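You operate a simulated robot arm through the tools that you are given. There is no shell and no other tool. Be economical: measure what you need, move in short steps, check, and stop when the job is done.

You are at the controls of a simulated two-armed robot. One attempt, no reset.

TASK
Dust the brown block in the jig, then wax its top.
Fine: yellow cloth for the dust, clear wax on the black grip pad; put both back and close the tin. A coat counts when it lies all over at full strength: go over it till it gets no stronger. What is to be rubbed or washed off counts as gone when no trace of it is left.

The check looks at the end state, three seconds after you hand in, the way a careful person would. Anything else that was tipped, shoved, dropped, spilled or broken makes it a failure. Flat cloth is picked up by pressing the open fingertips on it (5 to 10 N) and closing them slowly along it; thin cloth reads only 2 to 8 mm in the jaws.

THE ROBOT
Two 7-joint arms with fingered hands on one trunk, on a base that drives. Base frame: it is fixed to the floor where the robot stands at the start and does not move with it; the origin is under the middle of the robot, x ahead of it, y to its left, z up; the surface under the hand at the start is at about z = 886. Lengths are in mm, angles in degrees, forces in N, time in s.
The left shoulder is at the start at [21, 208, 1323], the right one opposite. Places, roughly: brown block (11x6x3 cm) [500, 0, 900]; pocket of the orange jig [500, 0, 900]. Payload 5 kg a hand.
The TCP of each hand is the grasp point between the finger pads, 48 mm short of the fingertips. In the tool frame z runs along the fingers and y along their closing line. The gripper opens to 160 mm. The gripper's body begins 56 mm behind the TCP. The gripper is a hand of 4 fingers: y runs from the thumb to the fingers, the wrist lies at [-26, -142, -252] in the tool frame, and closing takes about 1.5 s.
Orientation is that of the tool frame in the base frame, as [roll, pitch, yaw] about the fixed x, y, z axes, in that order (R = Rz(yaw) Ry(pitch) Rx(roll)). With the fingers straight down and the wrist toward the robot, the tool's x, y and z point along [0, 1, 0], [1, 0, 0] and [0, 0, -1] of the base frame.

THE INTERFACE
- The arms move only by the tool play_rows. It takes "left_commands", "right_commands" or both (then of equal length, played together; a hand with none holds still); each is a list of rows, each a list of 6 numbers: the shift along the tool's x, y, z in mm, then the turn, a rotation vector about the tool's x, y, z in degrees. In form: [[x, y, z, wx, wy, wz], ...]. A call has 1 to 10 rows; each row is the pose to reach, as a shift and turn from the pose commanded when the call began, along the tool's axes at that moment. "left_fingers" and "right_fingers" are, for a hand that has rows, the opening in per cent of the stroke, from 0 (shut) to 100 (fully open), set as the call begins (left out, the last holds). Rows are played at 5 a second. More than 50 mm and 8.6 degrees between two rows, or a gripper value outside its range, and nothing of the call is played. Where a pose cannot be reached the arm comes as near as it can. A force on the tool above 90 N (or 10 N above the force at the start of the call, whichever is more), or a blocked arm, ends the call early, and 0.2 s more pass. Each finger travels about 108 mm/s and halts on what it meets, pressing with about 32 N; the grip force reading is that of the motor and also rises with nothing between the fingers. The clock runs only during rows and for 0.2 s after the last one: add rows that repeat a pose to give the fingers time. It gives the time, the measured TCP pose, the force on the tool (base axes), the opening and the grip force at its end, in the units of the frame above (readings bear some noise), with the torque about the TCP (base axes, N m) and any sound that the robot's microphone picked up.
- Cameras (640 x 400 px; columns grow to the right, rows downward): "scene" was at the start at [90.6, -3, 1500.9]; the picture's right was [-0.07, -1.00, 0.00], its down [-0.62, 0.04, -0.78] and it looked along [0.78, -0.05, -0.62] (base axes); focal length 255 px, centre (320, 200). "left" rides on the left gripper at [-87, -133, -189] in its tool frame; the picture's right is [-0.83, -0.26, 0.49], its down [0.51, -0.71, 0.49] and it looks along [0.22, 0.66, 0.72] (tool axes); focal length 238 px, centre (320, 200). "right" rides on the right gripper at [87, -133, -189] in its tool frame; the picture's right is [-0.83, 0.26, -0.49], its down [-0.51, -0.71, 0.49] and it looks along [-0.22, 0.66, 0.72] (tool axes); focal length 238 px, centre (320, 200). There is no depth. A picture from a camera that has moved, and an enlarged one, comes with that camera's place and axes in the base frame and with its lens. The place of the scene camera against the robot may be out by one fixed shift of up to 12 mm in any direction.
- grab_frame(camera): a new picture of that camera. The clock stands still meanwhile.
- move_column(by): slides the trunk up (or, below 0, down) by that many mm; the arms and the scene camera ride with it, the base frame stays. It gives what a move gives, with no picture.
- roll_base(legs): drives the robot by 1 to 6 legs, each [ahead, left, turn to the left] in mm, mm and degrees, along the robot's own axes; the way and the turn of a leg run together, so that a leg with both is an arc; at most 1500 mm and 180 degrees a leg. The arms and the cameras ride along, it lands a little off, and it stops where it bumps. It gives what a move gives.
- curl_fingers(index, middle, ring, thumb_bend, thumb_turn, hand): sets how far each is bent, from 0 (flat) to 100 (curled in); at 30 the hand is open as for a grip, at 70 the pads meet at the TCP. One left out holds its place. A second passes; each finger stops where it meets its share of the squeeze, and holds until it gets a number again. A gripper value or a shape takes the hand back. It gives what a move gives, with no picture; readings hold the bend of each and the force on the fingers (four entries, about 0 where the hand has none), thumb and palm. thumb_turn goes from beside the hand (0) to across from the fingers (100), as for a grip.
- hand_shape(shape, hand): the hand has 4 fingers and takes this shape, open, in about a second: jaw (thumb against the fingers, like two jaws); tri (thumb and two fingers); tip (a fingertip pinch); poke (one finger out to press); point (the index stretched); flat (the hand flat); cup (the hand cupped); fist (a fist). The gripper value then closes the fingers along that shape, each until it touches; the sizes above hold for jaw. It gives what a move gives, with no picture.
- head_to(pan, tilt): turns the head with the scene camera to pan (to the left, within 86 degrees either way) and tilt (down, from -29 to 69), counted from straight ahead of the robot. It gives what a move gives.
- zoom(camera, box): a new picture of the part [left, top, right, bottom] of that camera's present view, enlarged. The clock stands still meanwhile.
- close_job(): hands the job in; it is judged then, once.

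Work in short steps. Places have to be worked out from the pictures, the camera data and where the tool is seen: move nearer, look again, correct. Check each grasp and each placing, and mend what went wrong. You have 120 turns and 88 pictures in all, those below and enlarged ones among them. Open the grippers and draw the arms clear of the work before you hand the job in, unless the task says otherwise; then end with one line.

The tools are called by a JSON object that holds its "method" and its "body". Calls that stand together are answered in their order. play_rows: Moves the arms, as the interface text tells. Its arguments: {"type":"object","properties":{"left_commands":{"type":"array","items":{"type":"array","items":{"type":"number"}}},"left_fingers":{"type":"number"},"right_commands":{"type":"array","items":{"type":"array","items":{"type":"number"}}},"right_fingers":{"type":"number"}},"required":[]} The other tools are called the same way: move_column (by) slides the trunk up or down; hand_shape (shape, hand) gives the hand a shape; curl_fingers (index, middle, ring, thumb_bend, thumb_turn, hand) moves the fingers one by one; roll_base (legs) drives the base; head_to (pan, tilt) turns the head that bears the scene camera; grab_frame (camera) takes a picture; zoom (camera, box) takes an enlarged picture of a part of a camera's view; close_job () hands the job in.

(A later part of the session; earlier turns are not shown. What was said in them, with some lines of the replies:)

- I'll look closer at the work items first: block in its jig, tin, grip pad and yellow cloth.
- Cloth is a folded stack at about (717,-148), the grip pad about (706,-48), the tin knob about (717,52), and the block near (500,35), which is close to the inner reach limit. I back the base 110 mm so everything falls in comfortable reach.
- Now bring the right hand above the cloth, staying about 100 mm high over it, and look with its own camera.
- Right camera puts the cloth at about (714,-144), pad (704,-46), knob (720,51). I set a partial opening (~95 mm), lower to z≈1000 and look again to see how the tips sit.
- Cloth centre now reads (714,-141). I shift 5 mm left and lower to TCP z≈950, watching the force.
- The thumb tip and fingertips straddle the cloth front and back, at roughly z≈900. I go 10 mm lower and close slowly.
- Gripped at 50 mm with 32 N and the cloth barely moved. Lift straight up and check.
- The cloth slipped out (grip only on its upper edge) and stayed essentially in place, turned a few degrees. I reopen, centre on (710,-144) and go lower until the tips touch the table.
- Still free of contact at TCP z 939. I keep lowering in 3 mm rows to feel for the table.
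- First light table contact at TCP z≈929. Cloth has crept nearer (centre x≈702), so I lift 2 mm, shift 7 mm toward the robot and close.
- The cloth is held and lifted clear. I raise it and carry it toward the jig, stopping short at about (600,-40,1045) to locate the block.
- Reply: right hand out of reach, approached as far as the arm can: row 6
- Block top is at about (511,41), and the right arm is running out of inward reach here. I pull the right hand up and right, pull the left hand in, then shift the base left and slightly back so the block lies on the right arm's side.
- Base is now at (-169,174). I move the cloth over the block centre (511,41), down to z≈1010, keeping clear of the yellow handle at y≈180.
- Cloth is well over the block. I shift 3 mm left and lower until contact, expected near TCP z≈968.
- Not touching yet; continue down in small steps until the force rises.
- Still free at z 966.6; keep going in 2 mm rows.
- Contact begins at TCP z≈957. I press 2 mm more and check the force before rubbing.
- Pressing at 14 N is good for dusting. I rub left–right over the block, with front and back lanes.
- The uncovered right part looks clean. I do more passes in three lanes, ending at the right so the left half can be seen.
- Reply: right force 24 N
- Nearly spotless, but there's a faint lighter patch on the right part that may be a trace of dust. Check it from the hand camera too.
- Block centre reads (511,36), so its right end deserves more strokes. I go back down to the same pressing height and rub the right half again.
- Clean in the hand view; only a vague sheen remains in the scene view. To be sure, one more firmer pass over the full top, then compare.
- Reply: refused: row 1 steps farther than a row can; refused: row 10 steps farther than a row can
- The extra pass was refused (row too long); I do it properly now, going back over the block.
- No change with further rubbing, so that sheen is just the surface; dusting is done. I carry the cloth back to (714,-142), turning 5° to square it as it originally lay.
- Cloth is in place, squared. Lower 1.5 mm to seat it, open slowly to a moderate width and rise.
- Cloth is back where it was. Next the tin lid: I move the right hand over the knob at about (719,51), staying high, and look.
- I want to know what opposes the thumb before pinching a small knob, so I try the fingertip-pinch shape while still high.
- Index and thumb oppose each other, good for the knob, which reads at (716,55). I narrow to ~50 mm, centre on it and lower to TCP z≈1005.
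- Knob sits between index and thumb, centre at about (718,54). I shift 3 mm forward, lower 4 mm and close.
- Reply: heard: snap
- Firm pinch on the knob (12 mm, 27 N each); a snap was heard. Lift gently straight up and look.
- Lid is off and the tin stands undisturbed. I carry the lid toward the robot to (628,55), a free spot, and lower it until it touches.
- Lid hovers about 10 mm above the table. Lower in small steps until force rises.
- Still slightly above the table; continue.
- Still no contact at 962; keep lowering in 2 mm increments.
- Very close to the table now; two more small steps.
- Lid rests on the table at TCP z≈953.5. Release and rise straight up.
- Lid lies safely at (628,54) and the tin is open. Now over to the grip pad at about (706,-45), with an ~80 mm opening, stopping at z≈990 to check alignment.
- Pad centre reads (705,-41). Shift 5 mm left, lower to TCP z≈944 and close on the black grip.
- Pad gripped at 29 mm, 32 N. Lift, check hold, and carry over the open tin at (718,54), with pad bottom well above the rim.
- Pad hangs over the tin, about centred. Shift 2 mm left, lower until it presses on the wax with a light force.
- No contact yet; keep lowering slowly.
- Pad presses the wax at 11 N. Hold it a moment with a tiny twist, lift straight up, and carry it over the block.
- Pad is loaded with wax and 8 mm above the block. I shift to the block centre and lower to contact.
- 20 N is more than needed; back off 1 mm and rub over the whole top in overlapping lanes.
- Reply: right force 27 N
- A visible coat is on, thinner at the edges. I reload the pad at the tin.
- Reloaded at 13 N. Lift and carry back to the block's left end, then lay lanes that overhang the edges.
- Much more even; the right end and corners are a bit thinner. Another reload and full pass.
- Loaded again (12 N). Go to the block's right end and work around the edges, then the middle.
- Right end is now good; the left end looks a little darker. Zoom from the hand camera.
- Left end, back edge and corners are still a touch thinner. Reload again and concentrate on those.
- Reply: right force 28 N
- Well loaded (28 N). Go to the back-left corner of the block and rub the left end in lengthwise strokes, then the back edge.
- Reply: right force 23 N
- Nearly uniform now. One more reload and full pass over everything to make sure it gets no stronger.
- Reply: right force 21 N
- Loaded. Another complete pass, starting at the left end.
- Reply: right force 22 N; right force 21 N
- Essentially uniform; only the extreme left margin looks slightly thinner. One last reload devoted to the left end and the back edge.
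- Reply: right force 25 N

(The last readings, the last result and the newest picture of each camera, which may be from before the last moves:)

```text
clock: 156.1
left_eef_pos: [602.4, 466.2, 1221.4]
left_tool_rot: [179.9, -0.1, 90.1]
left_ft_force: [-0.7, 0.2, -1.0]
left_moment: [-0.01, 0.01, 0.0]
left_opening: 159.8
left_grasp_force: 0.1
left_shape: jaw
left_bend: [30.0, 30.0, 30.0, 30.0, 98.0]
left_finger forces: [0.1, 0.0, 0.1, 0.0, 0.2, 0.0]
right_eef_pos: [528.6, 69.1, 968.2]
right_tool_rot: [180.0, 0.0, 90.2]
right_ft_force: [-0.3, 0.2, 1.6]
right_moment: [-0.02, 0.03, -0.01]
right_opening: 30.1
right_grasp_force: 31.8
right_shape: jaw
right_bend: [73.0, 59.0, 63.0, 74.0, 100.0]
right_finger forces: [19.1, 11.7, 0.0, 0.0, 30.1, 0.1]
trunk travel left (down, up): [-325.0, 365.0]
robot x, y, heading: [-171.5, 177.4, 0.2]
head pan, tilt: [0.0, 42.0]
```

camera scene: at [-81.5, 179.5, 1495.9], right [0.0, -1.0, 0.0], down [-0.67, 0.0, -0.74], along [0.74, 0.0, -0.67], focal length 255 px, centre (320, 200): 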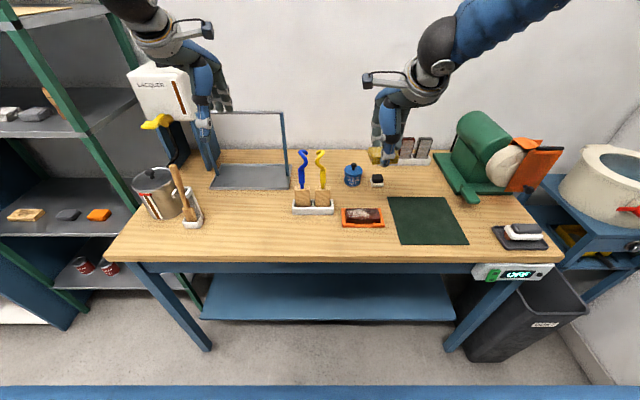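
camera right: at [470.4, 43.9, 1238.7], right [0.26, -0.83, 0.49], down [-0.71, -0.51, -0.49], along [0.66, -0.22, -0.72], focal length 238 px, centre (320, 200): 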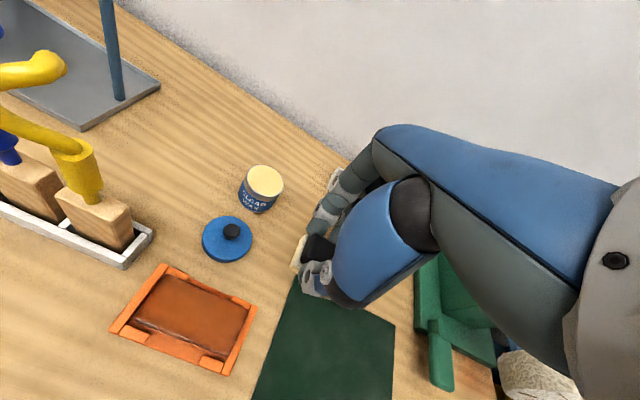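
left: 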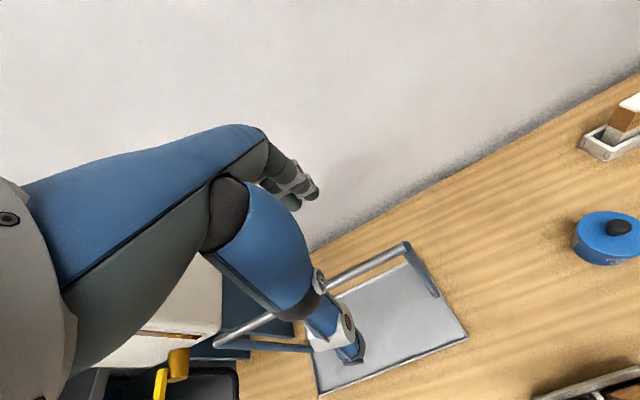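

Now small-amplitude rubs at the left end, then along the back edge and across the front.

{"method": "play_rows", "body": {"right_commands": [[0, 0, 2, 0, 0, 0], [10, 0, 2, 0, 0, 0], [10, -12, 2, 0, 0, 0], [10, -24, 2, 0, 0, 0], [10, -34, 2, 0, 0, 0], [2, -34, 2, 0, 0, 0], [2, -20, 2, 0, 0, 0], [2, -6, 2, 0, 0, 0], [2, 4, 2, 0, 0, 0], [14, 4, 2, 0, 0, 0]]}}

{"method": "play_rows", "body": {"right_commands": [[0, -14, 0, 0, 0, 0], [0, -28, 0, 0, 0, 0], [0, -38, 0, 0, 0, 0], [-8, -38, 0, 0, 0, 0], [-8, -20, 0, 0, 0, 0], [-8, 0, 0, 0, 0, 0], [-24, 4, 0, 0, 0, 0], [-42, 4, 0, 0, 0, 0], [-60, 4, 0, 0, 0, 0], [-78, 4, 0, 0, 0, 0]]}}

{"method": "play_rows", "body": {"right_commands": [[-4, -12, 0, 0, 0, 0], [-4, -26, 0, 0, 0, 0], [-4, -40, 0, 0, 0, 0], [14, -40, 0, 0, 0, 0], [32, -40, 0, 0, 0, 0], [50, -40, 0, 0, 0, 0], [68, -40, 0, 0, 0, 0], [76, -30, 0, 0, 0, 0], [60, -20, 0, 0, 0, 0], [40, -20, 0, 0, 0, 0]]}}

{"method": "play_rows", "body": {"right_commands": [[-20, 0, 0, 0, 0, 0], [-40, 0, 0, 0, 0, 0], [-40, 0, -30, 0, 0, 0], [-50, 15, -70, 0, 0, 0], [-70, 45, -80, 0, 0, 0], [-85, 80, -80, 0, 0, 0], [-85, 100, -80, 0, 0, 0], [-85, 100, -80, 0, 0, 0]]}}

{"method": "zoom", "body": {"camera": "scene", "box": [330, 198, 394, 238]}}

```text
clock: 158.3
left_eef_pos: [602.0, 463.5, 1221.8]
left_tool_rot: [180.0, 0.1, 90.1]
left_ft_force: [-0.3, 0.0, -0.4]
left_moment: [-0.03, -0.04, -0.04]
left_opening: 159.8
left_grasp_force: 0.1
left_shape: jaw
left_bend: [30.0, 30.0, 30.0, 30.0, 98.0]
left_finger forces: [0.0, 0.0, 0.0, 0.1, 0.0, 0.1]
right_eef_pos: [534.0, 82.8, 966.8]
right_tool_rot: [179.8, 0.1, 89.9]
right_ft_force: [-0.8, -7.1, 16.7]
right_moment: [-0.66, -0.42, -0.15]
right_opening: 31.2
right_grasp_force: 32.2
right_shape: jaw
right_bend: [73.0, 60.0, 63.0, 74.0, 100.0]
right_finger forces: [20.0, 20.7, 0.0, 0.0, 32.4, 0.0]
trunk travel left (down, up): [-325.0, 365.0]
robot x, y, heading: [-167.9, 176.2, -0.1]
head pan, tilt: [0.0, 42.0]
```

```text
clock: 160.5
left_eef_pos: [602.7, 464.4, 1223.0]
left_tool_rot: [-180.0, 0.0, 90.1]
left_ft_force: [0.0, -1.6, 0.5]
left_moment: [0.04, -0.02, 0.03]
left_opening: 160.0
left_grasp_force: 0.1
left_shape: jaw
left_bend: [30.0, 30.0, 30.0, 30.0, 98.0]
left_finger forces: [0.0, 0.1, 0.0, 0.1, 0.0, 0.0]
right_eef_pos: [537.2, 3.0, 968.5]
right_tool_rot: [179.9, 0.0, 90.1]
right_ft_force: [1.1, 1.4, 4.1]
right_moment: [-0.03, -0.11, 0.06]
right_opening: 30.5
right_grasp_force: 31.8
right_shape: jaw
right_bend: [73.0, 59.0, 63.0, 74.0, 100.0]
right_finger forces: [19.9, 13.1, 0.1, 0.0, 30.5, 0.0]
trunk travel left (down, up): [-325.0, 365.0]
robot x, y, heading: [-167.1, 172.0, 0.3]
head pan, tilt: [0.0, 42.0]
```

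```text
clock: 162.7
left_eef_pos: [600.8, 465.3, 1222.1]
left_tool_rot: [-180.0, 0.1, 90.3]
left_ft_force: [-0.7, 0.0, 1.0]
left_moment: [0.08, 0.0, 0.01]
left_opening: 159.7
left_grasp_force: 0.0
left_shape: jaw
left_bend: [30.0, 30.0, 30.0, 30.0, 98.0]
left_finger forces: [0.0, 0.0, 0.0, 0.0, 0.1, 0.0]
right_eef_pos: [518.6, 47.0, 968.5]
right_tool_rot: [179.8, 0.0, 90.2]
right_ft_force: [0.9, 3.3, 10.7]
right_moment: [-0.04, -0.34, 0.12]
right_opening: 30.4
right_grasp_force: 32.0
right_shape: jaw
right_bend: [73.0, 59.0, 63.0, 74.0, 100.0]
right_finger forces: [19.3, 18.3, 0.1, 0.1, 31.4, 0.0]
trunk travel left (down, up): [-325.0, 365.0]
robot x, y, heading: [-167.4, 176.4, 0.0]
head pan, tilt: [0.0, 42.0]
```

```text
clock: 164.5
left_eef_pos: [602.9, 465.8, 1222.7]
left_tool_rot: [-179.9, -0.1, 90.1]
left_ft_force: [0.0, -0.4, -0.5]
left_moment: [0.04, -0.02, 0.01]
left_opening: 159.7
left_grasp_force: 0.1
left_shape: jaw
left_bend: [30.0, 30.0, 30.0, 30.0, 98.0]
left_finger forces: [0.0, 0.0, 0.0, 0.1, 0.0, 0.1]
right_eef_pos: [617.2, -40.5, 1046.8]
right_tool_rot: [180.0, 0.0, 90.2]
right_ft_force: [0.9, 0.3, 0.0]
right_moment: [0.0, -0.07, 0.01]
right_opening: 30.2
right_grasp_force: 32.1
right_shape: jaw
right_bend: [73.0, 59.0, 63.0, 74.0, 100.0]
right_finger forces: [20.0, 10.5, 0.1, 0.0, 29.8, 0.1]
trunk travel left (down, up): [-325.0, 365.0]
robot x, y, heading: [-170.2, 175.3, -0.0]
head pan, tilt: [0.0, 42.0]
```

```text
10.00 times, centred on (362, 218) of scene
camera zoom: at [-81.2, 178.3, 1495.9], right [0.0, -1.0, 0.0], down [-0.67, 0.0, -0.74], along [0.74, 0.0, -0.67], focal length 2554 px, centre (-100, 20)
```

zoom: 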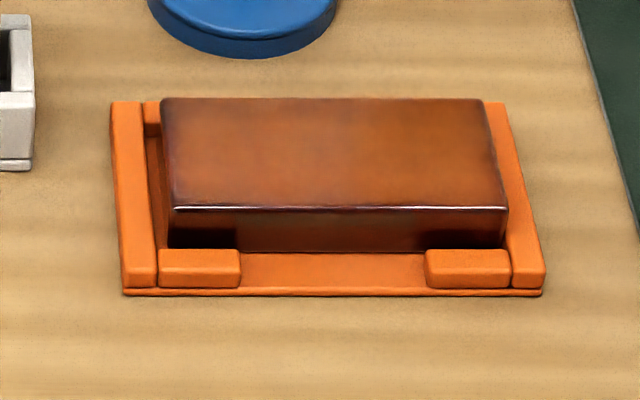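

The coat has stopped changing: full and even. Now return the pad to its original spot (705,-40), lowering gently.

{"method": "play_rows", "body": {"right_commands": [[1, 30, 0, 0, 0, 0], [1, 60, 0, 0, 0, 0], [1, 88, 0, 0, 0, 0], [1, 88, 40, 0, 0, 0], [1, 88, 80, 0, 0, 0], [1, 88, 96, 0, 0, 0], [1, 88, 101, 0, 0, 0], [1, 88, 103, 0, 0, 0], [1, 88, 104, 0, 0, 0], [1, 88, 104, 0, 0, 0]]}}

{"method": "zoom", "body": {"camera": "scene", "box": [330, 140, 426, 200]}}

```text
clock: 166.7
left_eef_pos: [602.6, 465.5, 1223.0]
left_tool_rot: [180.0, 0.0, 90.2]
left_ft_force: [0.2, -0.1, 0.0]
left_moment: [0.02, 0.01, -0.01]
left_opening: 159.7
left_grasp_force: 0.0
left_shape: jaw
left_bend: [30.0, 30.0, 30.0, 30.0, 98.0]
left_finger forces: [0.1, 0.0, 0.1, 0.0, 0.1, 0.1]
right_eef_pos: [705.0, -38.7, 942.7]
right_tool_rot: [-180.0, 0.1, 90.2]
right_ft_force: [-0.1, 0.0, -0.2]
right_moment: [0.03, 0.01, 0.01]
right_opening: 29.8
right_grasp_force: 32.0
right_shape: jaw
right_bend: [73.0, 59.0, 63.0, 74.0, 100.0]
right_finger forces: [19.9, 10.4, 0.0, 0.0, 29.6, 0.1]
trunk travel left (down, up): [-325.0, 365.0]
robot x, y, heading: [-167.4, 174.8, 0.2]
head pan, tilt: [0.0, 42.0]
```

```text
6.67 times, centred on (378, 170) of scene
camera zoom: at [-80.6, 178.6, 1495.8], right [0.0, -1.0, 0.0], down [-0.67, 0.0, -0.74], along [0.74, 0.0, -0.67], focal length 1703 px, centre (-67, 400)
```

zoom: 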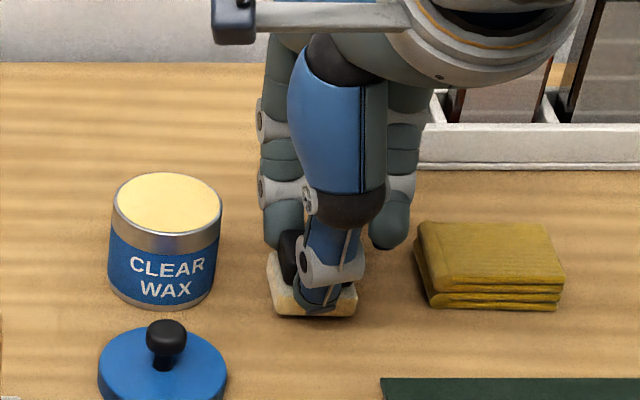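

Just above the table. Lower a last bit to contact, release, and rise.

{"method": "play_rows", "body": {"right_commands": [[0, 0, 1, 0, 0, 0], [0, 0, 1.5, 0, 0, 0], [0, 0, 1.5, 0, 0, 0]]}}

{"method": "play_rows", "body": {"right_commands": [[0, 0, 0, 0, 0, 0], [0, 0, 0, 0, 0, 0], [0, 0, 0, 0, 0, 0], [0, 0, 0, 0, 0, 0], [0, 0, -30, 0, 0, 0], [0, 0, -75, 0, 0, 0], [0, 0, -110, 0, 0, 0], [0, 0, -110, 0, 0, 0]], "right_fingers": 50}}

{"method": "hand_shape", "body": {"hand": "right", "shape": "tip"}}

{"method": "zoom", "body": {"camera": "scene", "box": [330, 140, 426, 200]}}

```text
clock: 167.5
left_eef_pos: [602.2, 464.8, 1221.9]
left_tool_rot: [179.9, 0.0, 90.1]
left_ft_force: [0.2, 0.3, 0.7]
left_moment: [0.0, -0.02, 0.01]
left_opening: 159.8
left_grasp_force: 0.0
left_shape: jaw
left_bend: [30.0, 30.0, 30.0, 30.0, 98.0]
left_finger forces: [0.0, 0.0, 0.1, 0.1, 0.0, 0.1]
right_eef_pos: [705.8, -38.3, 943.4]
right_tool_rot: [179.9, 0.1, 90.1]
right_ft_force: [0.7, -0.2, 4.8]
right_moment: [-0.17, -0.11, -0.02]
right_opening: 29.6
right_grasp_force: 32.6
right_shape: jaw
right_bend: [73.0, 59.0, 63.0, 74.0, 100.0]
right_finger forces: [19.5, 14.0, 0.0, 0.0, 30.7, 0.0]
trunk travel left (down, up): [-325.0, 365.0]
robot x, y, heading: [-168.1, 175.9, 0.3]
head pan, tilt: [0.0, 42.0]
```

```text
clock: 169.3
left_eef_pos: [602.3, 465.4, 1221.7]
left_tool_rot: [-180.0, -0.1, 90.1]
left_ft_force: [-0.2, 0.0, 0.1]
left_moment: [0.07, 0.07, -0.01]
left_opening: 159.9
left_grasp_force: 0.1
left_shape: jaw
left_bend: [30.0, 30.0, 30.0, 30.0, 98.0]
left_finger forces: [0.0, 0.1, 0.1, 0.1, 0.0, 0.0]
right_eef_pos: [703.8, -38.0, 1048.4]
right_tool_rot: [-179.8, 0.0, 90.2]
right_ft_force: [-0.3, 0.2, -0.4]
right_moment: [0.04, 0.01, 0.01]
right_opening: 79.7
right_grasp_force: 0.1
right_shape: jaw
right_bend: [74.0, 45.0, 42.0, 70.0, 100.0]
right_finger forces: [0.0, 0.0, 0.1, 0.0, 0.0, 0.0]
trunk travel left (down, up): [-325.0, 365.0]
robot x, y, heading: [-168.5, 173.7, 0.2]
head pan, tilt: [0.0, 42.0]
```

```text
clock: 170.2
left_eef_pos: [603.3, 465.7, 1221.0]
left_tool_rot: [-180.0, -0.1, 90.1]
left_ft_force: [-0.7, 0.0, 0.2]
left_moment: [0.0, 0.02, -0.02]
left_opening: 159.8
left_grasp_force: 0.1
left_shape: jaw
left_bend: [30.0, 30.0, 30.0, 30.0, 98.0]
left_finger forces: [0.1, 0.0, 0.0, 0.0, 0.0, 0.1]
right_eef_pos: [703.5, -38.2, 1049.5]
right_tool_rot: [-180.0, 0.0, 90.2]
right_ft_force: [0.3, 0.5, 0.7]
right_moment: [0.0, -0.04, 0.02]
right_opening: 159.9
right_grasp_force: 0.1
right_shape: tip
right_bend: [30.0, 98.0, 99.0, 30.0, 98.0]
right_finger forces: [0.1, 0.0, 0.0, 0.0, 0.0, 0.1]
trunk travel left (down, up): [-325.0, 365.0]
robot x, y, heading: [-169.5, 175.7, -0.2]
head pan, tilt: [0.0, 42.0]
```

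```text
6.67 times, centred on (378, 170) of scene
camera zoom: at [-80.5, 178.5, 1495.8], right [0.0, -1.0, 0.0], down [-0.67, 0.0, -0.74], along [0.74, 0.0, -0.67], focal length 1703 px, centre (-67, 400)
```

zoom: 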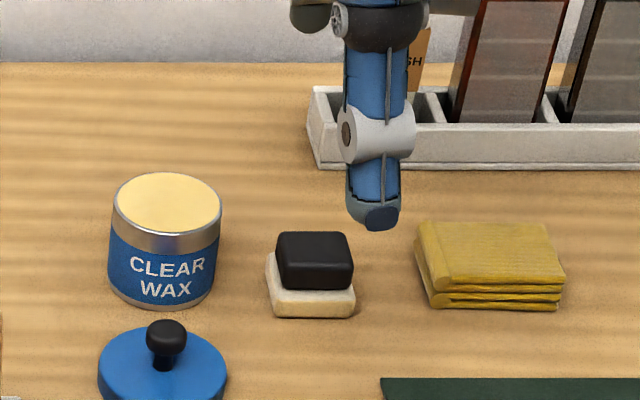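

Pad is back in place. Now the lid: go above its knob at (628,53) with a narrow pinch opening.

{"method": "play_rows", "body": {"right_commands": [[0, 0, -20, 0, 0, 0], [30, -25, -20, 0, 0, 0], [60, -50, -20, 0, 0, 0], [91.5, -75.5, -20, 0, 0, 0], [91.5, -75.5, 20, 0, 0, 0], [91.5, -75.5, 50, 0, 0, 0], [91.5, -75.5, 50, 0, 0, 0]], "right_fingers": 35}}

{"method": "zoom", "body": {"camera": "right", "box": [240, 180, 400, 280]}}

```text
clock: 171.8
left_eef_pos: [601.6, 466.1, 1221.9]
left_tool_rot: [-179.9, 0.0, 90.2]
left_ft_force: [-0.3, -0.4, 0.7]
left_moment: [0.02, -0.04, -0.02]
left_opening: 159.7
left_grasp_force: 0.0
left_shape: jaw
left_bend: [30.0, 30.0, 30.0, 30.0, 98.0]
left_finger forces: [0.0, 0.0, 0.0, 0.0, 0.0, 0.0]
right_eef_pos: [627.1, 55.5, 1000.4]
right_tool_rot: [180.0, 0.1, 90.2]
right_ft_force: [1.2, 0.2, -0.3]
right_moment: [0.01, -0.01, 0.0]
right_opening: 56.8
right_grasp_force: 0.1
right_shape: tip
right_bend: [73.0, 98.0, 99.0, 73.0, 100.0]
right_finger forces: [0.0, 0.0, 0.0, 0.0, 0.0, 0.0]
trunk travel left (down, up): [-325.0, 365.0]
robot x, y, heading: [-169.7, 175.3, -0.0]
head pan, tilt: [0.0, 42.0]
```

```text
4.00 times, centred on (320, 230) of right
camera zoom: at [493.4, 141.9, 1190.6], right [0.26, -0.83, 0.49], down [-0.71, -0.51, -0.49], along [0.66, -0.22, -0.72], focal length 953 px, centre (320, 80)
```

zoom: 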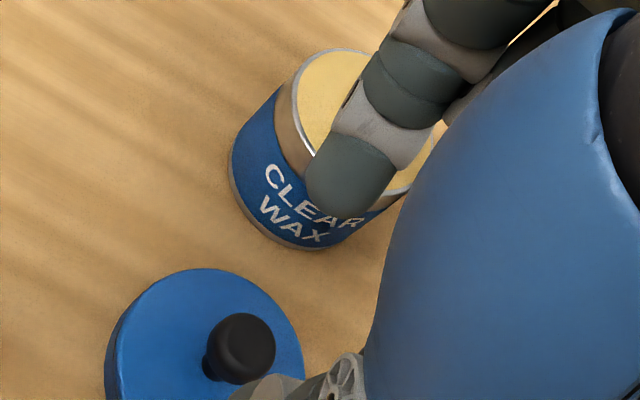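

Knob is at (627,53), matching. Lower to TCP z≈954 and pinch.

{"method": "play_rows", "body": {"right_commands": [[-1.5, 0, 15, 0, 0, 0], [-1.5, 0, 30, 0, 0, 0], [-1.5, 0, 42, 0, 0, 0], [-1.5, 0, 46, 0, 0, 0], [-1.5, 0, 46, 0, 0, 0]]}}

{"method": "play_rows", "body": {"right_commands": [[0, 0, 0, 0, 0, 0], [0, 0, 0, 0, 0, 0], [0, 0, 0, 0, 0, 0], [0, 0, 0, 0, 0, 0], [0, 0, 0, 0, 0, 0]], "right_fingers": 0}}

{"method": "play_rows", "body": {"right_commands": [[0, 0, -5, 0, 0, 0], [0, 0, -40, 0, 0, 0], [0, 0, -80, 0, 0, 0], [0, 0, -106, 0, 0, 0], [0, 0, -106, 0, 0, 0]]}}

{"method": "zoom", "body": {"camera": "scene", "box": [310, 140, 406, 200]}}

```text
clock: 173.0
left_eef_pos: [601.9, 464.8, 1221.4]
left_tool_rot: [-179.9, -0.1, 90.1]
left_ft_force: [0.8, -0.2, -0.6]
left_moment: [0.01, -0.01, -0.03]
left_opening: 159.7
left_grasp_force: 0.1
left_shape: jaw
left_bend: [30.0, 30.0, 30.0, 30.0, 98.0]
left_finger forces: [0.0, 0.0, 0.0, 0.0, 0.0, 0.0]
right_eef_pos: [629.0, 51.9, 956.6]
right_tool_rot: [-180.0, 0.0, 90.2]
right_ft_force: [-2.1, 0.9, 1.6]
right_moment: [0.03, -0.08, 0.06]
right_opening: 55.9
right_grasp_force: 0.0
right_shape: tip
right_bend: [73.0, 98.0, 99.0, 73.0, 100.0]
right_finger forces: [3.9, 0.0, 0.1, 0.0, 0.1, 0.0]
trunk travel left (down, up): [-325.0, 365.0]
robot x, y, heading: [-167.0, 175.7, 0.2]
head pan, tilt: [0.0, 42.0]
```

```text
clock: 174.2
left_eef_pos: [603.0, 466.0, 1220.7]
left_tool_rot: [-180.0, 0.0, 90.1]
left_ft_force: [0.8, 0.1, 0.7]
left_moment: [0.01, -0.02, 0.0]
left_opening: 159.8
left_grasp_force: 0.0
left_shape: jaw
left_bend: [30.0, 30.0, 30.0, 30.0, 98.0]
left_finger forces: [0.1, 0.0, 0.1, 0.1, 0.0, 0.0]
right_eef_pos: [630.4, 52.7, 956.2]
right_tool_rot: [-180.0, 0.0, 90.3]
right_ft_force: [0.6, 0.6, -0.4]
right_moment: [-0.03, -0.01, 0.01]
right_opening: 16.5
right_grasp_force: 31.8
right_shape: tip
right_bend: [73.0, 100.0, 100.0, 63.0, 100.0]
right_finger forces: [23.9, 0.1, 0.1, 0.0, 22.5, 0.0]
trunk travel left (down, up): [-325.0, 365.0]
robot x, y, heading: [-168.3, 172.2, 0.0]
head pan, tilt: [0.0, 42.0]
```

```text
clock: 175.4
left_eef_pos: [603.9, 465.6, 1220.9]
left_tool_rot: [180.0, 0.0, 90.2]
left_ft_force: [0.2, 0.1, -0.7]
left_moment: [0.03, 0.05, 0.01]
left_opening: 160.1
left_grasp_force: 0.0
left_shape: jaw
left_bend: [30.0, 30.0, 30.0, 30.0, 98.0]
left_finger forces: [0.1, 0.1, 0.0, 0.0, 0.0, 0.0]
right_eef_pos: [631.6, 51.4, 1060.2]
right_tool_rot: [-179.9, -0.1, 90.1]
right_ft_force: [1.1, -0.1, -1.0]
right_moment: [0.0, 0.03, -0.01]
right_opening: 16.2
right_grasp_force: 32.0
right_shape: tip
right_bend: [73.0, 100.0, 100.0, 63.0, 100.0]
right_finger forces: [24.0, 0.0, 0.1, 0.0, 22.3, 0.1]
trunk travel left (down, up): [-325.0, 365.0]
robot x, y, heading: [-166.6, 176.1, 0.0]
head pan, tilt: [0.0, 42.0]
```

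```text
6.67 times, centred on (358, 170) of scene
camera zoom: at [-80.2, 178.6, 1495.7], right [0.0, -1.0, 0.0], down [-0.67, 0.0, -0.74], along [0.74, 0.0, -0.67], focal length 1703 px, centre (67, 400)
```

zoom: 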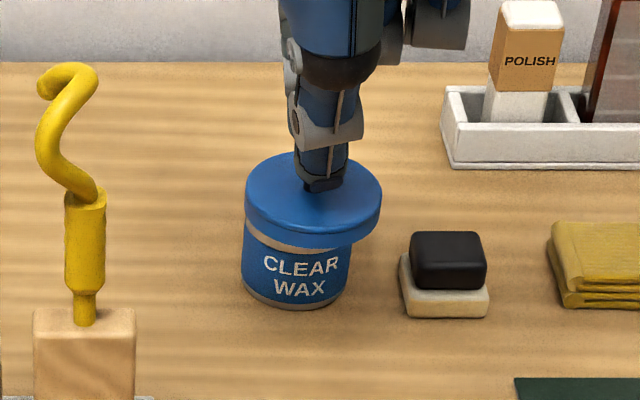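

Lid is held. Comparing pictures, the tin itself has crept about 6 mm to the right (now y≈47) during the wax dips. I bring the lid over its present position first, stopping at z≈1030 to check alignment.

{"method": "play_rows", "body": {"right_commands": [[-2, 30, 0, 0, 0, 0], [-4, 60, 0, 0, 0, 0], [-5.5, 91, 0, 0, 0, 0], [-5.5, 91, 20, 0, 0, 0], [-5.5, 91, 31, 0, 0, 0], [-5.5, 91, 31, 0, 0, 0]]}}

{"method": "zoom", "body": {"camera": "scene", "box": [310, 140, 406, 200]}}

{"method": "zoom", "body": {"camera": "right", "box": [240, 180, 400, 280]}}

```text
clock: 176.8
left_eef_pos: [602.9, 465.0, 1221.1]
left_tool_rot: [-180.0, 0.0, 90.1]
left_ft_force: [-0.1, 0.4, 0.2]
left_moment: [-0.01, -0.02, 0.02]
left_opening: 159.8
left_grasp_force: 0.1
left_shape: jaw
left_bend: [30.0, 30.0, 30.0, 30.0, 98.0]
left_finger forces: [0.0, 0.0, 0.0, 0.0, 0.0, 0.0]
right_eef_pos: [720.8, 47.2, 1029.7]
right_tool_rot: [-180.0, 0.0, 90.2]
right_ft_force: [0.2, -0.3, -0.2]
right_moment: [0.0, -0.01, 0.03]
right_opening: 16.2
right_grasp_force: 31.7
right_shape: tip
right_bend: [73.0, 100.0, 100.0, 63.0, 100.0]
right_finger forces: [23.9, 0.0, 0.1, 0.0, 22.0, 0.0]
trunk travel left (down, up): [-325.0, 365.0]
robot x, y, heading: [-169.7, 177.3, -0.1]
head pan, tilt: [0.0, 42.0]
```

```text
6.67 times, centred on (358, 170) of scene
camera zoom: at [-80.7, 178.6, 1495.8], right [0.0, -1.0, 0.0], down [-0.67, 0.0, -0.74], along [0.74, 0.0, -0.67], focal length 1703 px, centre (67, 400)
```

zoom: 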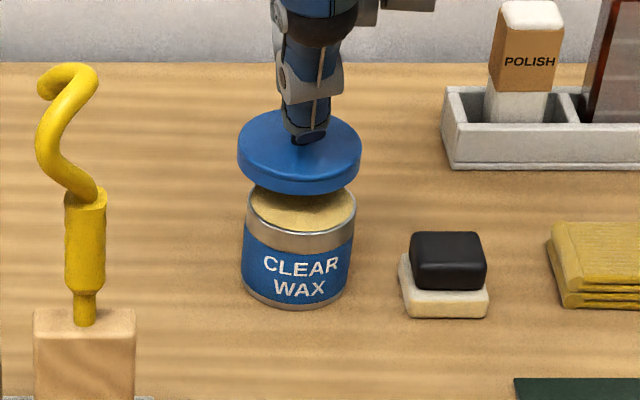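

```text
4.00 times, centred on (320, 230) of right
camera zoom: at [587.1, 133.6, 1219.3], right [0.26, -0.83, 0.49], down [-0.71, -0.51, -0.49], along [0.66, -0.22, -0.72], focal length 953 px, centre (320, 80)
```

zoom: 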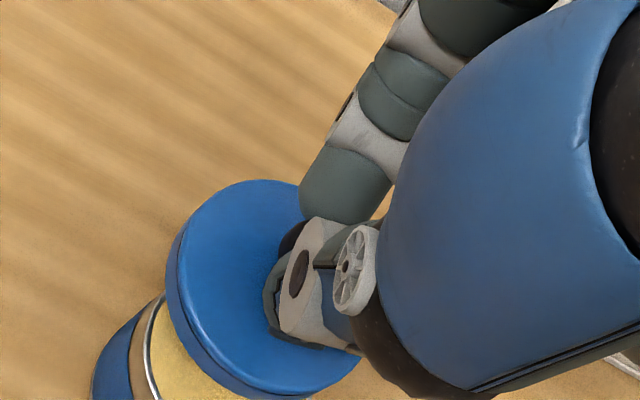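

Lid sits off in my grip: by both views it is ~13 mm too far forward and ~4 mm left of the tin. I shift back accordingly and check again.

{"method": "play_rows", "body": {"right_commands": [[-3.6, -7, 0, 0, 0, 0], [-3.6, -13, 0, 0, 0, 0], [-3.6, -13, 5, 0, 0, 0], [-3.6, -13, 5, 0, 0, 0]]}}

{"method": "zoom", "body": {"camera": "scene", "box": [320, 150, 384, 190]}}

{"method": "zoom", "body": {"camera": "right", "box": [240, 180, 400, 280]}}

```text
clock: 177.8
left_eef_pos: [601.9, 466.0, 1221.0]
left_tool_rot: [180.0, 0.0, 90.1]
left_ft_force: [-0.5, 0.3, 0.0]
left_moment: [-0.01, 0.02, -0.02]
left_opening: 159.9
left_grasp_force: 0.0
left_shape: jaw
left_bend: [30.0, 30.0, 30.0, 30.0, 98.0]
left_finger forces: [0.0, 0.0, 0.0, 0.1, 0.0, 0.0]
right_eef_pos: [707.7, 42.6, 1025.6]
right_tool_rot: [179.9, 0.1, 90.0]
right_ft_force: [-1.5, 0.0, 0.5]
right_moment: [-0.02, 0.0, 0.04]
right_opening: 16.0
right_grasp_force: 31.8
right_shape: tip
right_bend: [73.0, 100.0, 100.0, 63.0, 100.0]
right_finger forces: [23.9, 0.0, 0.1, 0.0, 22.1, 0.1]
trunk travel left (down, up): [-325.0, 365.0]
robot x, y, heading: [-170.3, 175.6, 0.1]
head pan, tilt: [0.0, 42.0]
```

```text
10.00 times, centred on (352, 170) of scene
camera zoom: at [-81.1, 178.7, 1495.9], right [0.0, -1.0, 0.0], down [-0.67, 0.0, -0.74], along [0.74, 0.0, -0.67], focal length 2554 px, centre (0, 500)
```

zoom: 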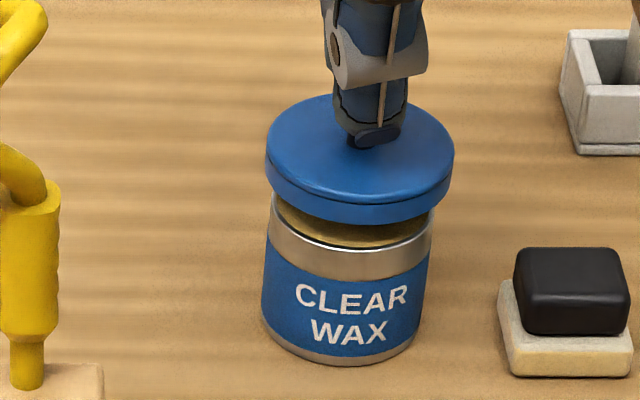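

```text
4.00 times, centred on (320, 230) of right
camera zoom: at [573.6, 130.4, 1214.5], right [0.26, -0.83, 0.49], down [-0.71, -0.51, -0.49], along [0.66, -0.22, -0.72], focal length 953 px, centre (320, 80)
```

zoom: 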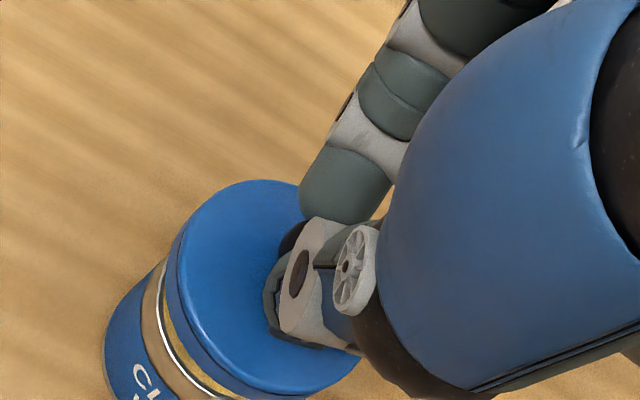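

Now lid and rim are aligned in both directions by my projection. Lower it gently until it seats.

{"method": "play_rows", "body": {"right_commands": [[0, 0, 5, 0, 0, 0], [0, 0, 10, 0, 0, 0], [0, 0, 10, 0, 0, 0]]}}

{"method": "play_rows", "body": {"right_commands": [[0, 0, 2, 0, 0, 0], [0, 0, 4, 0, 0, 0], [0, 0, 4, 0, 0, 0]]}}

{"method": "zoom", "body": {"camera": "scene", "box": [320, 150, 384, 190]}}

```text
clock: 178.6
left_eef_pos: [602.4, 464.9, 1221.9]
left_tool_rot: [180.0, 0.0, 90.1]
left_ft_force: [-0.1, -0.3, 0.6]
left_moment: [-0.02, 0.06, 0.0]
left_opening: 159.7
left_grasp_force: 0.1
left_shape: jaw
left_bend: [30.0, 30.0, 30.0, 30.0, 98.0]
left_finger forces: [0.0, 0.0, 0.1, 0.0, 0.0, 0.0]
right_eef_pos: [708.2, 43.7, 1015.0]
right_tool_rot: [-179.9, -0.1, 90.0]
right_ft_force: [-0.1, 0.3, 0.2]
right_moment: [0.01, 0.02, 0.03]
right_opening: 16.2
right_grasp_force: 32.3
right_shape: tip
right_bend: [73.0, 100.0, 100.0, 63.0, 100.0]
right_finger forces: [23.8, 0.0, 0.0, 0.1, 22.0, 0.0]
trunk travel left (down, up): [-325.0, 365.0]
robot x, y, heading: [-172.2, 176.7, 0.1]
head pan, tilt: [0.0, 42.0]
```

```text
clock: 179.4
left_eef_pos: [602.2, 464.4, 1221.8]
left_tool_rot: [180.0, 0.0, 90.1]
left_ft_force: [0.7, 0.0, -0.7]
left_moment: [-0.01, 0.01, 0.0]
left_opening: 160.0
left_grasp_force: 0.0
left_shape: jaw
left_bend: [30.0, 30.0, 30.0, 30.0, 98.0]
left_finger forces: [0.0, 0.1, 0.1, 0.1, 0.0, 0.0]
right_eef_pos: [707.5, 42.8, 1011.5]
right_tool_rot: [-180.0, 0.0, 90.2]
right_ft_force: [0.1, -0.7, 0.6]
right_moment: [0.01, -0.02, -0.01]
right_opening: 15.9
right_grasp_force: 32.0
right_shape: tip
right_bend: [73.0, 100.0, 100.0, 63.0, 100.0]
right_finger forces: [24.2, 0.0, 0.0, 0.0, 23.5, 0.0]
trunk travel left (down, up): [-325.0, 365.0]
robot x, y, heading: [-171.6, 172.6, 0.1]
head pan, tilt: [0.0, 42.0]
```

```text
10.00 times, centred on (352, 170) of scene
camera zoom: at [-80.7, 178.7, 1495.9], right [0.0, -1.0, 0.0], down [-0.67, 0.0, -0.74], along [0.74, 0.0, -0.67], focal length 2554 px, centre (0, 500)
```

zoom: 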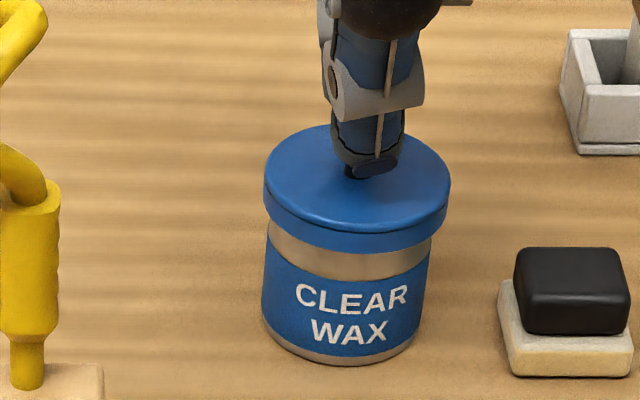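

The skirt is right at the rim. Continue down in 2 mm increments, watching force.

{"method": "play_rows", "body": {"right_commands": [[0, 0, 1, 0, 0, 0], [0, 0, 2, 0, 0, 0], [0, 0, 2, 0, 0, 0]]}}

{"method": "play_rows", "body": {"right_commands": [[0, 0, 1, 0, 0, 0], [0, 0, 2, 0, 0, 0], [0, 0, 2, 0, 0, 0]]}}

```text
clock: 180.2
left_eef_pos: [601.9, 466.7, 1222.5]
left_tool_rot: [179.9, 0.0, 90.0]
left_ft_force: [0.1, 0.0, -0.2]
left_moment: [0.0, -0.03, -0.01]
left_opening: 159.9
left_grasp_force: 0.0
left_shape: jaw
left_bend: [30.0, 30.0, 30.0, 30.0, 98.0]
left_finger forces: [0.0, 0.1, 0.0, 0.0, 0.0, 0.0]
right_eef_pos: [708.1, 41.3, 1008.2]
right_tool_rot: [179.9, 0.0, 90.3]
right_ft_force: [1.7, -1.1, 4.1]
right_moment: [0.03, -0.09, 0.03]
right_opening: 16.4
right_grasp_force: 32.0
right_shape: tip
right_bend: [73.0, 100.0, 100.0, 64.0, 100.0]
right_finger forces: [24.9, 0.0, 0.0, 0.0, 26.7, 0.1]
trunk travel left (down, up): [-325.0, 365.0]
robot x, y, heading: [-170.1, 173.8, -0.1]
head pan, tilt: [0.0, 42.0]
```

```text
clock: 181.0
left_eef_pos: [602.2, 464.1, 1220.8]
left_tool_rot: [-179.9, -0.1, 90.1]
left_ft_force: [0.2, 0.2, 0.5]
left_moment: [-0.02, -0.03, -0.01]
left_opening: 160.0
left_grasp_force: 0.0
left_shape: jaw
left_bend: [30.0, 30.0, 30.0, 30.0, 98.0]
left_finger forces: [0.1, 0.1, 0.1, 0.0, 0.1, 0.1]
right_eef_pos: [705.9, 43.8, 1008.2]
right_tool_rot: [-180.0, 0.0, 90.2]
right_ft_force: [-0.6, 1.2, -0.2]
right_moment: [-0.01, 0.01, 0.01]
right_opening: 16.0
right_grasp_force: 31.8
right_shape: tip
right_bend: [73.0, 100.0, 100.0, 64.0, 100.0]
right_finger forces: [23.4, 0.0, 0.0, 0.1, 24.2, 0.0]
trunk travel left (down, up): [-325.0, 365.0]
robot x, y, heading: [-166.9, 173.5, 0.1]
head pan, tilt: [0.0, 42.0]
```

Force rose to 4 N then dropped, as if the skirt slipped over the rim. Continue.

{"method": "play_rows", "body": {"right_commands": [[0, 0, 1, 0, 0, 0], [0, 0, 2, 0, 0, 0], [0, 0, 2, 0, 0, 0]]}}

{"method": "play_rows", "body": {"right_commands": [[0, 0, 1, 0, 0, 0], [0, 0, 2, 0, 0, 0], [0, 0, 2, 0, 0, 0]]}}

{"method": "zoom", "body": {"camera": "scene", "box": [320, 150, 384, 190]}}

```text
clock: 181.8
left_eef_pos: [602.9, 465.2, 1220.6]
left_tool_rot: [180.0, 0.1, 90.1]
left_ft_force: [0.5, 0.4, -0.1]
left_moment: [0.01, 0.01, 0.0]
left_opening: 159.8
left_grasp_force: 0.0
left_shape: jaw
left_bend: [30.0, 30.0, 30.0, 30.0, 98.0]
left_finger forces: [0.0, 0.0, 0.1, 0.0, 0.1, 0.0]
right_eef_pos: [707.2, 43.4, 1005.6]
right_tool_rot: [-180.0, 0.0, 90.2]
right_ft_force: [-0.4, 0.3, -0.9]
right_moment: [0.04, 0.05, 0.03]
right_opening: 16.1
right_grasp_force: 31.8
right_shape: tip
right_bend: [73.0, 100.0, 100.0, 64.0, 100.0]
right_finger forces: [22.6, 0.0, 0.0, 0.0, 25.1, 0.0]
trunk travel left (down, up): [-325.0, 365.0]
robot x, y, heading: [-169.4, 174.4, 0.2]
head pan, tilt: [0.0, 42.0]
```

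```text
clock: 182.6
left_eef_pos: [600.9, 465.0, 1221.4]
left_tool_rot: [-180.0, 0.0, 90.1]
left_ft_force: [-0.2, 0.3, -0.3]
left_moment: [-0.01, 0.01, -0.01]
left_opening: 159.7
left_grasp_force: 0.1
left_shape: jaw
left_bend: [30.0, 30.0, 30.0, 30.0, 98.0]
left_finger forces: [0.0, 0.0, 0.0, 0.0, 0.1, 0.0]
right_eef_pos: [707.2, 44.0, 1003.5]
right_tool_rot: [180.0, 0.0, 90.2]
right_ft_force: [-1.0, 0.7, 3.3]
right_moment: [0.0, -0.03, 0.01]
right_opening: 16.2
right_grasp_force: 32.5
right_shape: tip
right_bend: [73.0, 100.0, 100.0, 64.0, 100.0]
right_finger forces: [25.3, 0.0, 0.0, 0.0, 23.2, 0.1]
trunk travel left (down, up): [-325.0, 365.0]
robot x, y, heading: [-170.8, 173.8, -0.1]
head pan, tilt: [0.0, 42.0]
```

```text
10.00 times, centred on (352, 170) of scene
camera zoom: at [-80.8, 178.7, 1495.8], right [0.0, -1.0, 0.0], down [-0.67, 0.0, -0.74], along [0.74, 0.0, -0.67], focal length 2554 px, centre (0, 500)
```

zoom: 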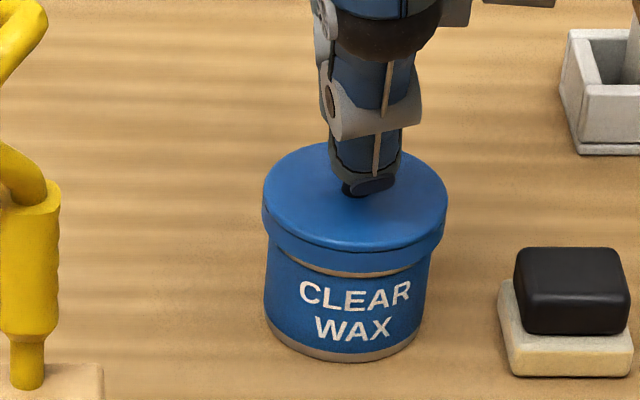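

Lid is seated as it was originally (thin silver line). Press lightly to confirm, then slide the closed tin ~7.5 mm left to where it first stood.

{"method": "play_rows", "body": {"right_commands": [[0, 0, 1, 0, 0, 0], [0, 0, 2, 0, 0, 0], [0, 0, 2, 0, 0, 0]]}}

{"method": "play_rows", "body": {"right_commands": [[0, 0, -2, 0, 0, 0], [2, 0, -2, 0, 0, 0], [4, 0, -2, 0, 0, 0], [6, 0, -2, 0, 0, 0], [8, 0, -2, 0, 0, 0], [8, 0, -2, 0, 0, 0]]}}

{"method": "zoom", "body": {"camera": "scene", "box": [320, 150, 384, 190]}}

```text
clock: 183.4
left_eef_pos: [600.9, 465.8, 1221.8]
left_tool_rot: [180.0, 0.0, 90.1]
left_ft_force: [-0.2, 0.2, -1.2]
left_moment: [0.0, 0.01, 0.0]
left_opening: 159.8
left_grasp_force: 0.1
left_shape: jaw
left_bend: [30.0, 30.0, 30.0, 30.0, 98.0]
left_finger forces: [0.0, 0.0, 0.1, 0.0, 0.0, 0.0]
right_eef_pos: [707.3, 44.0, 1002.4]
right_tool_rot: [179.9, 0.0, 90.1]
right_ft_force: [-0.9, -0.6, 9.4]
right_moment: [-0.03, -0.17, 0.0]
right_opening: 16.0
right_grasp_force: 32.5
right_shape: tip
right_bend: [73.0, 100.0, 100.0, 64.0, 100.0]
right_finger forces: [27.3, 0.0, 0.1, 0.0, 26.3, 0.0]
trunk travel left (down, up): [-325.0, 365.0]
robot x, y, heading: [-167.8, 173.3, 0.2]
head pan, tilt: [0.0, 42.0]
```

```text
clock: 184.8
left_eef_pos: [602.2, 463.9, 1220.9]
left_tool_rot: [180.0, 0.0, 90.0]
left_ft_force: [0.1, -0.6, 0.2]
left_moment: [0.02, -0.03, 0.02]
left_opening: 159.8
left_grasp_force: 0.1
left_shape: jaw
left_bend: [30.0, 30.0, 30.0, 30.0, 98.0]
left_finger forces: [0.1, 0.0, 0.1, 0.0, 0.0, 0.1]
right_eef_pos: [706.5, 50.4, 1004.7]
right_tool_rot: [180.0, -0.1, 90.3]
right_ft_force: [0.3, -4.8, 9.6]
right_moment: [-0.2, -0.22, -0.07]
right_opening: 16.4
right_grasp_force: 32.3
right_shape: tip
right_bend: [73.0, 100.0, 100.0, 64.0, 100.0]
right_finger forces: [26.6, 0.1, 0.0, 0.1, 24.7, 0.1]
trunk travel left (down, up): [-325.0, 365.0]
robot x, y, heading: [-170.7, 170.0, 0.2]
head pan, tilt: [0.0, 42.0]
```

```text
10.00 times, centred on (352, 170) of scene
camera zoom: at [-81.4, 178.2, 1495.9], right [0.0, -1.0, 0.0], down [-0.67, 0.0, -0.74], along [0.74, 0.0, -0.67], focal length 2554 px, centre (0, 500)
```

zoom: 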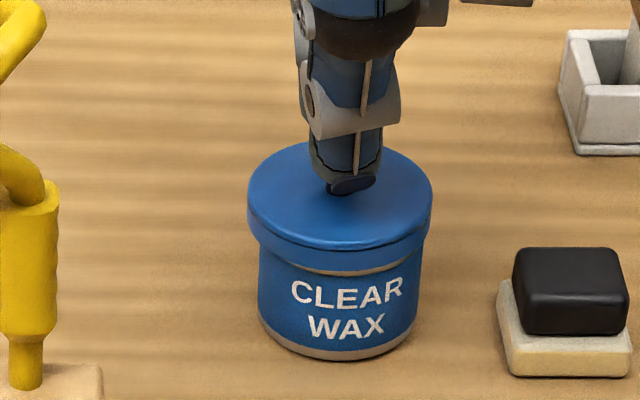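

The tin followed; about 4 mm more to go. Slide again, then ease back slightly to centre the lid.

{"method": "play_rows", "body": {"right_commands": [[1.5, 0, -0.5, 0, 0, 0], [3, 0, -0.5, 0, 0, 0], [4.5, 0, -0.5, 0, 0, 0], [4.5, 0, -0.5, 0, 0, 0], [3, 0, -0.5, 0, 0, 0], [3, 0, -0.5, 0, 0, 0]]}}

{"method": "zoom", "body": {"camera": "scene", "box": [320, 150, 384, 190]}}

```text
clock: 186.2
left_eef_pos: [602.0, 466.0, 1221.7]
left_tool_rot: [-179.9, 0.1, 90.2]
left_ft_force: [-0.4, 0.3, -0.2]
left_moment: [-0.03, -0.03, 0.04]
left_opening: 159.7
left_grasp_force: 0.0
left_shape: jaw
left_bend: [30.0, 30.0, 30.0, 30.0, 98.0]
left_finger forces: [0.0, 0.0, 0.0, 0.0, 0.0, 0.1]
right_eef_pos: [706.9, 54.0, 1003.9]
right_tool_rot: [180.0, -0.1, 90.3]
right_ft_force: [-0.5, -0.7, 4.3]
right_moment: [-0.02, -0.06, -0.05]
right_opening: 16.0
right_grasp_force: 32.1
right_shape: tip
right_bend: [73.0, 100.0, 100.0, 64.0, 100.0]
right_finger forces: [25.1, 0.0, 0.1, 0.0, 23.2, 0.0]
trunk travel left (down, up): [-325.0, 365.0]
robot x, y, heading: [-169.1, 172.4, 0.2]
head pan, tilt: [0.0, 42.0]
```

```text
10.00 times, centred on (352, 170) of scene
camera zoom: at [-81.1, 178.7, 1495.8], right [0.0, -1.0, 0.0], down [-0.67, 0.0, -0.74], along [0.74, 0.0, -0.67], focal length 2554 px, centre (0, 500)
```

zoom: 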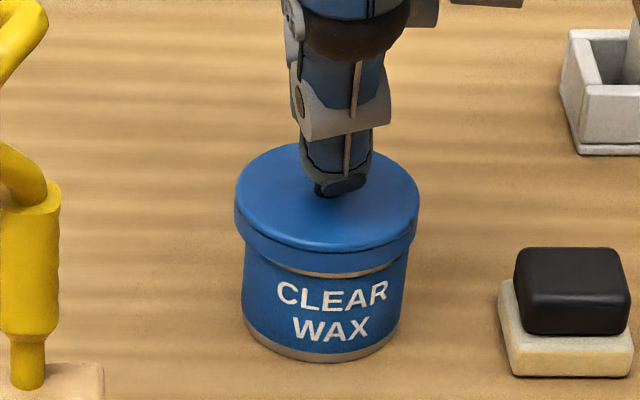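

Tin is back at its original spot and closed. Open the pinch and rise straight up.

{"method": "play_rows", "body": {"right_commands": [[0, 0, 0, 0, 0, 0], [0, 0, 0, 0, 0, 0], [0, 0, 0, 0, 0, 0], [0, 0, -20, 0, 0, 0], [0, 0, -60, 0, 0, 0], [0, 0, -100, 0, 0, 0], [-30, -20, -130, 0, 0, 0], [-70, -40, -140, 0, 0, 0], [-110, -60, -150, 0, 0, 0], [-150, -80, -160, 0, 0, 0]], "right_fingers": 40}}

{"method": "play_rows", "body": {"right_commands": [[-40, -15, -10, 0, 0, 0], [-80, -30, -20, 0, 0, 0], [-120, -45, -30, 0, 0, 0], [-150, -60, -40, 0, 0, 0], [-150, -60, -40, 0, 0, 0]], "right_fingers": 100}}

{"method": "grab_frame", "body": {"camera": "scene"}}

{"method": "zoom", "body": {"camera": "scene", "box": [310, 130, 470, 230]}}

```text
clock: 188.4
left_eef_pos: [600.9, 463.4, 1223.0]
left_tool_rot: [179.8, -0.1, 90.1]
left_ft_force: [-1.3, -1.1, 0.3]
left_moment: [0.13, -0.04, 0.02]
left_opening: 159.9
left_grasp_force: 0.1
left_shape: jaw
left_bend: [30.0, 30.0, 30.0, 30.0, 98.0]
left_finger forces: [0.0, 0.0, 0.0, 0.1, 0.0, 0.0]
right_eef_pos: [625.4, -97.1, 1164.8]
right_tool_rot: [-180.0, -0.1, 90.2]
right_ft_force: [-0.4, 0.9, -0.2]
right_moment: [0.05, -0.08, -0.01]
right_opening: 63.9
right_grasp_force: 0.0
right_shape: tip
right_bend: [73.0, 98.0, 99.0, 72.0, 100.0]
right_finger forces: [0.0, 0.0, 0.1, 0.0, 0.0, 0.1]
trunk travel left (down, up): [-325.0, 365.0]
robot x, y, heading: [-173.4, 174.0, 0.3]
head pan, tilt: [0.0, 42.0]
heard: snap
```

```text
clock: 189.6
left_eef_pos: [602.8, 466.7, 1219.7]
left_tool_rot: [-180.0, 0.1, 90.3]
left_ft_force: [0.8, 1.1, -0.7]
left_moment: [-0.09, 0.04, 0.03]
left_opening: 159.9
left_grasp_force: 0.1
left_shape: jaw
left_bend: [30.0, 30.0, 30.0, 30.0, 98.0]
left_finger forces: [0.0, 0.0, 0.0, 0.1, 0.2, 0.0]
right_eef_pos: [568.5, -245.0, 1203.4]
right_tool_rot: [-180.0, 0.0, 90.2]
right_ft_force: [0.6, 0.7, -0.1]
right_moment: [-0.06, 0.05, -0.05]
right_opening: 159.6
right_grasp_force: 0.0
right_shape: tip
right_bend: [30.0, 98.0, 99.0, 30.0, 98.0]
right_finger forces: [0.1, 0.0, 0.0, 0.0, 0.0, 0.1]
trunk travel left (down, up): [-325.0, 365.0]
robot x, y, heading: [-171.4, 176.8, 0.2]
head pan, tilt: [0.0, 42.0]
```

```text
6 pictures are left
camera scene: at [-79.5, 180.0, 1495.7], right [0.0, -1.0, 0.0], down [-0.67, 0.0, -0.74], along [0.74, 0.0, -0.67], focal length 255 px, centre (320, 200)
```

scene: 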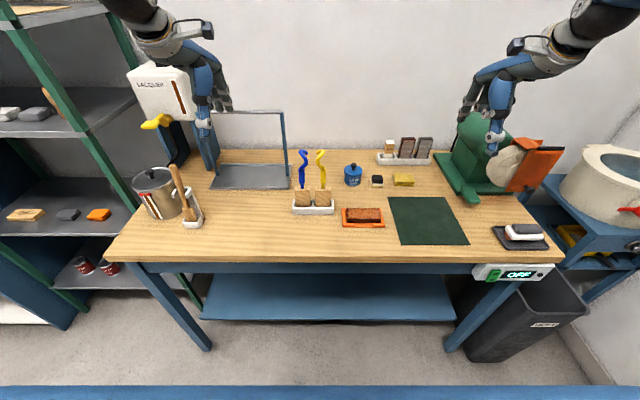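

```text
4.00 times, centred on (390, 180) of scene
camera zoom: at [-79.5, 180.0, 1495.7], right [0.0, -1.0, 0.0], down [-0.67, 0.0, -0.74], along [0.74, 0.0, -0.67], focal length 1022 px, centre (40, 280)
```

zoom: 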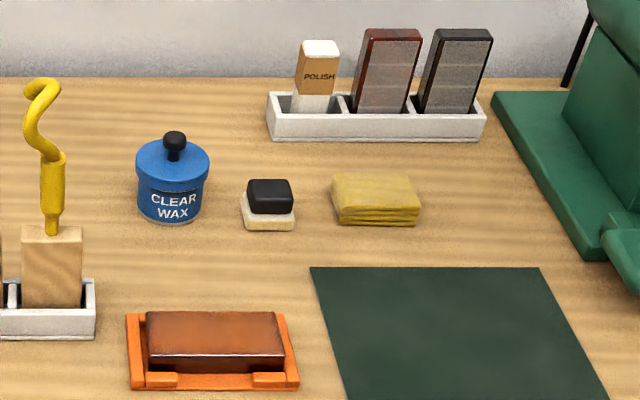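

Snap heard: the lid is closed, and everything stands in place. One last close look at the coat and the lid.

{"method": "zoom", "body": {"camera": "scene", "box": [338, 200, 386, 230]}}

{"method": "zoom", "body": {"camera": "scene", "box": [330, 155, 394, 195]}}

```text
13.33 times, centred on (362, 215) of scene
camera zoom: at [-79.5, 180.0, 1495.7], right [0.0, -1.0, 0.0], down [-0.67, 0.0, -0.74], along [0.74, 0.0, -0.67], focal length 3406 px, centre (-240, 0)
```

zoom: 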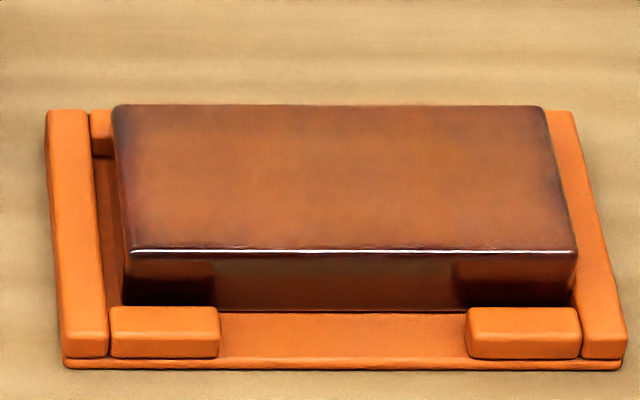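

```text
10.00 times, centred on (362, 175) of scene
camera zoom: at [-79.5, 180.0, 1495.7], right [0.0, -1.0, 0.0], down [-0.67, 0.0, -0.74], along [0.74, 0.0, -0.67], focal length 2554 px, centre (-100, 450)
```

zoom: 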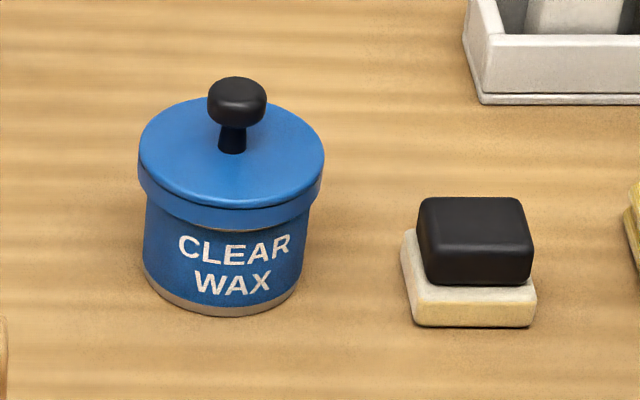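

The coat is even over the whole top, the lid is shut, and the cloth and pad are back. Both arms are clear and the hands open, so I hand in.

{"method": "close_job", "body": {}}

```text
The job is handed in.
```

The brown block is dusted and its top waxed. The yellow cloth and black grip pad are back in place and the wax tin is closed; the tin crept about 7 mm while I loaded wax, so I slid it back to its spot.
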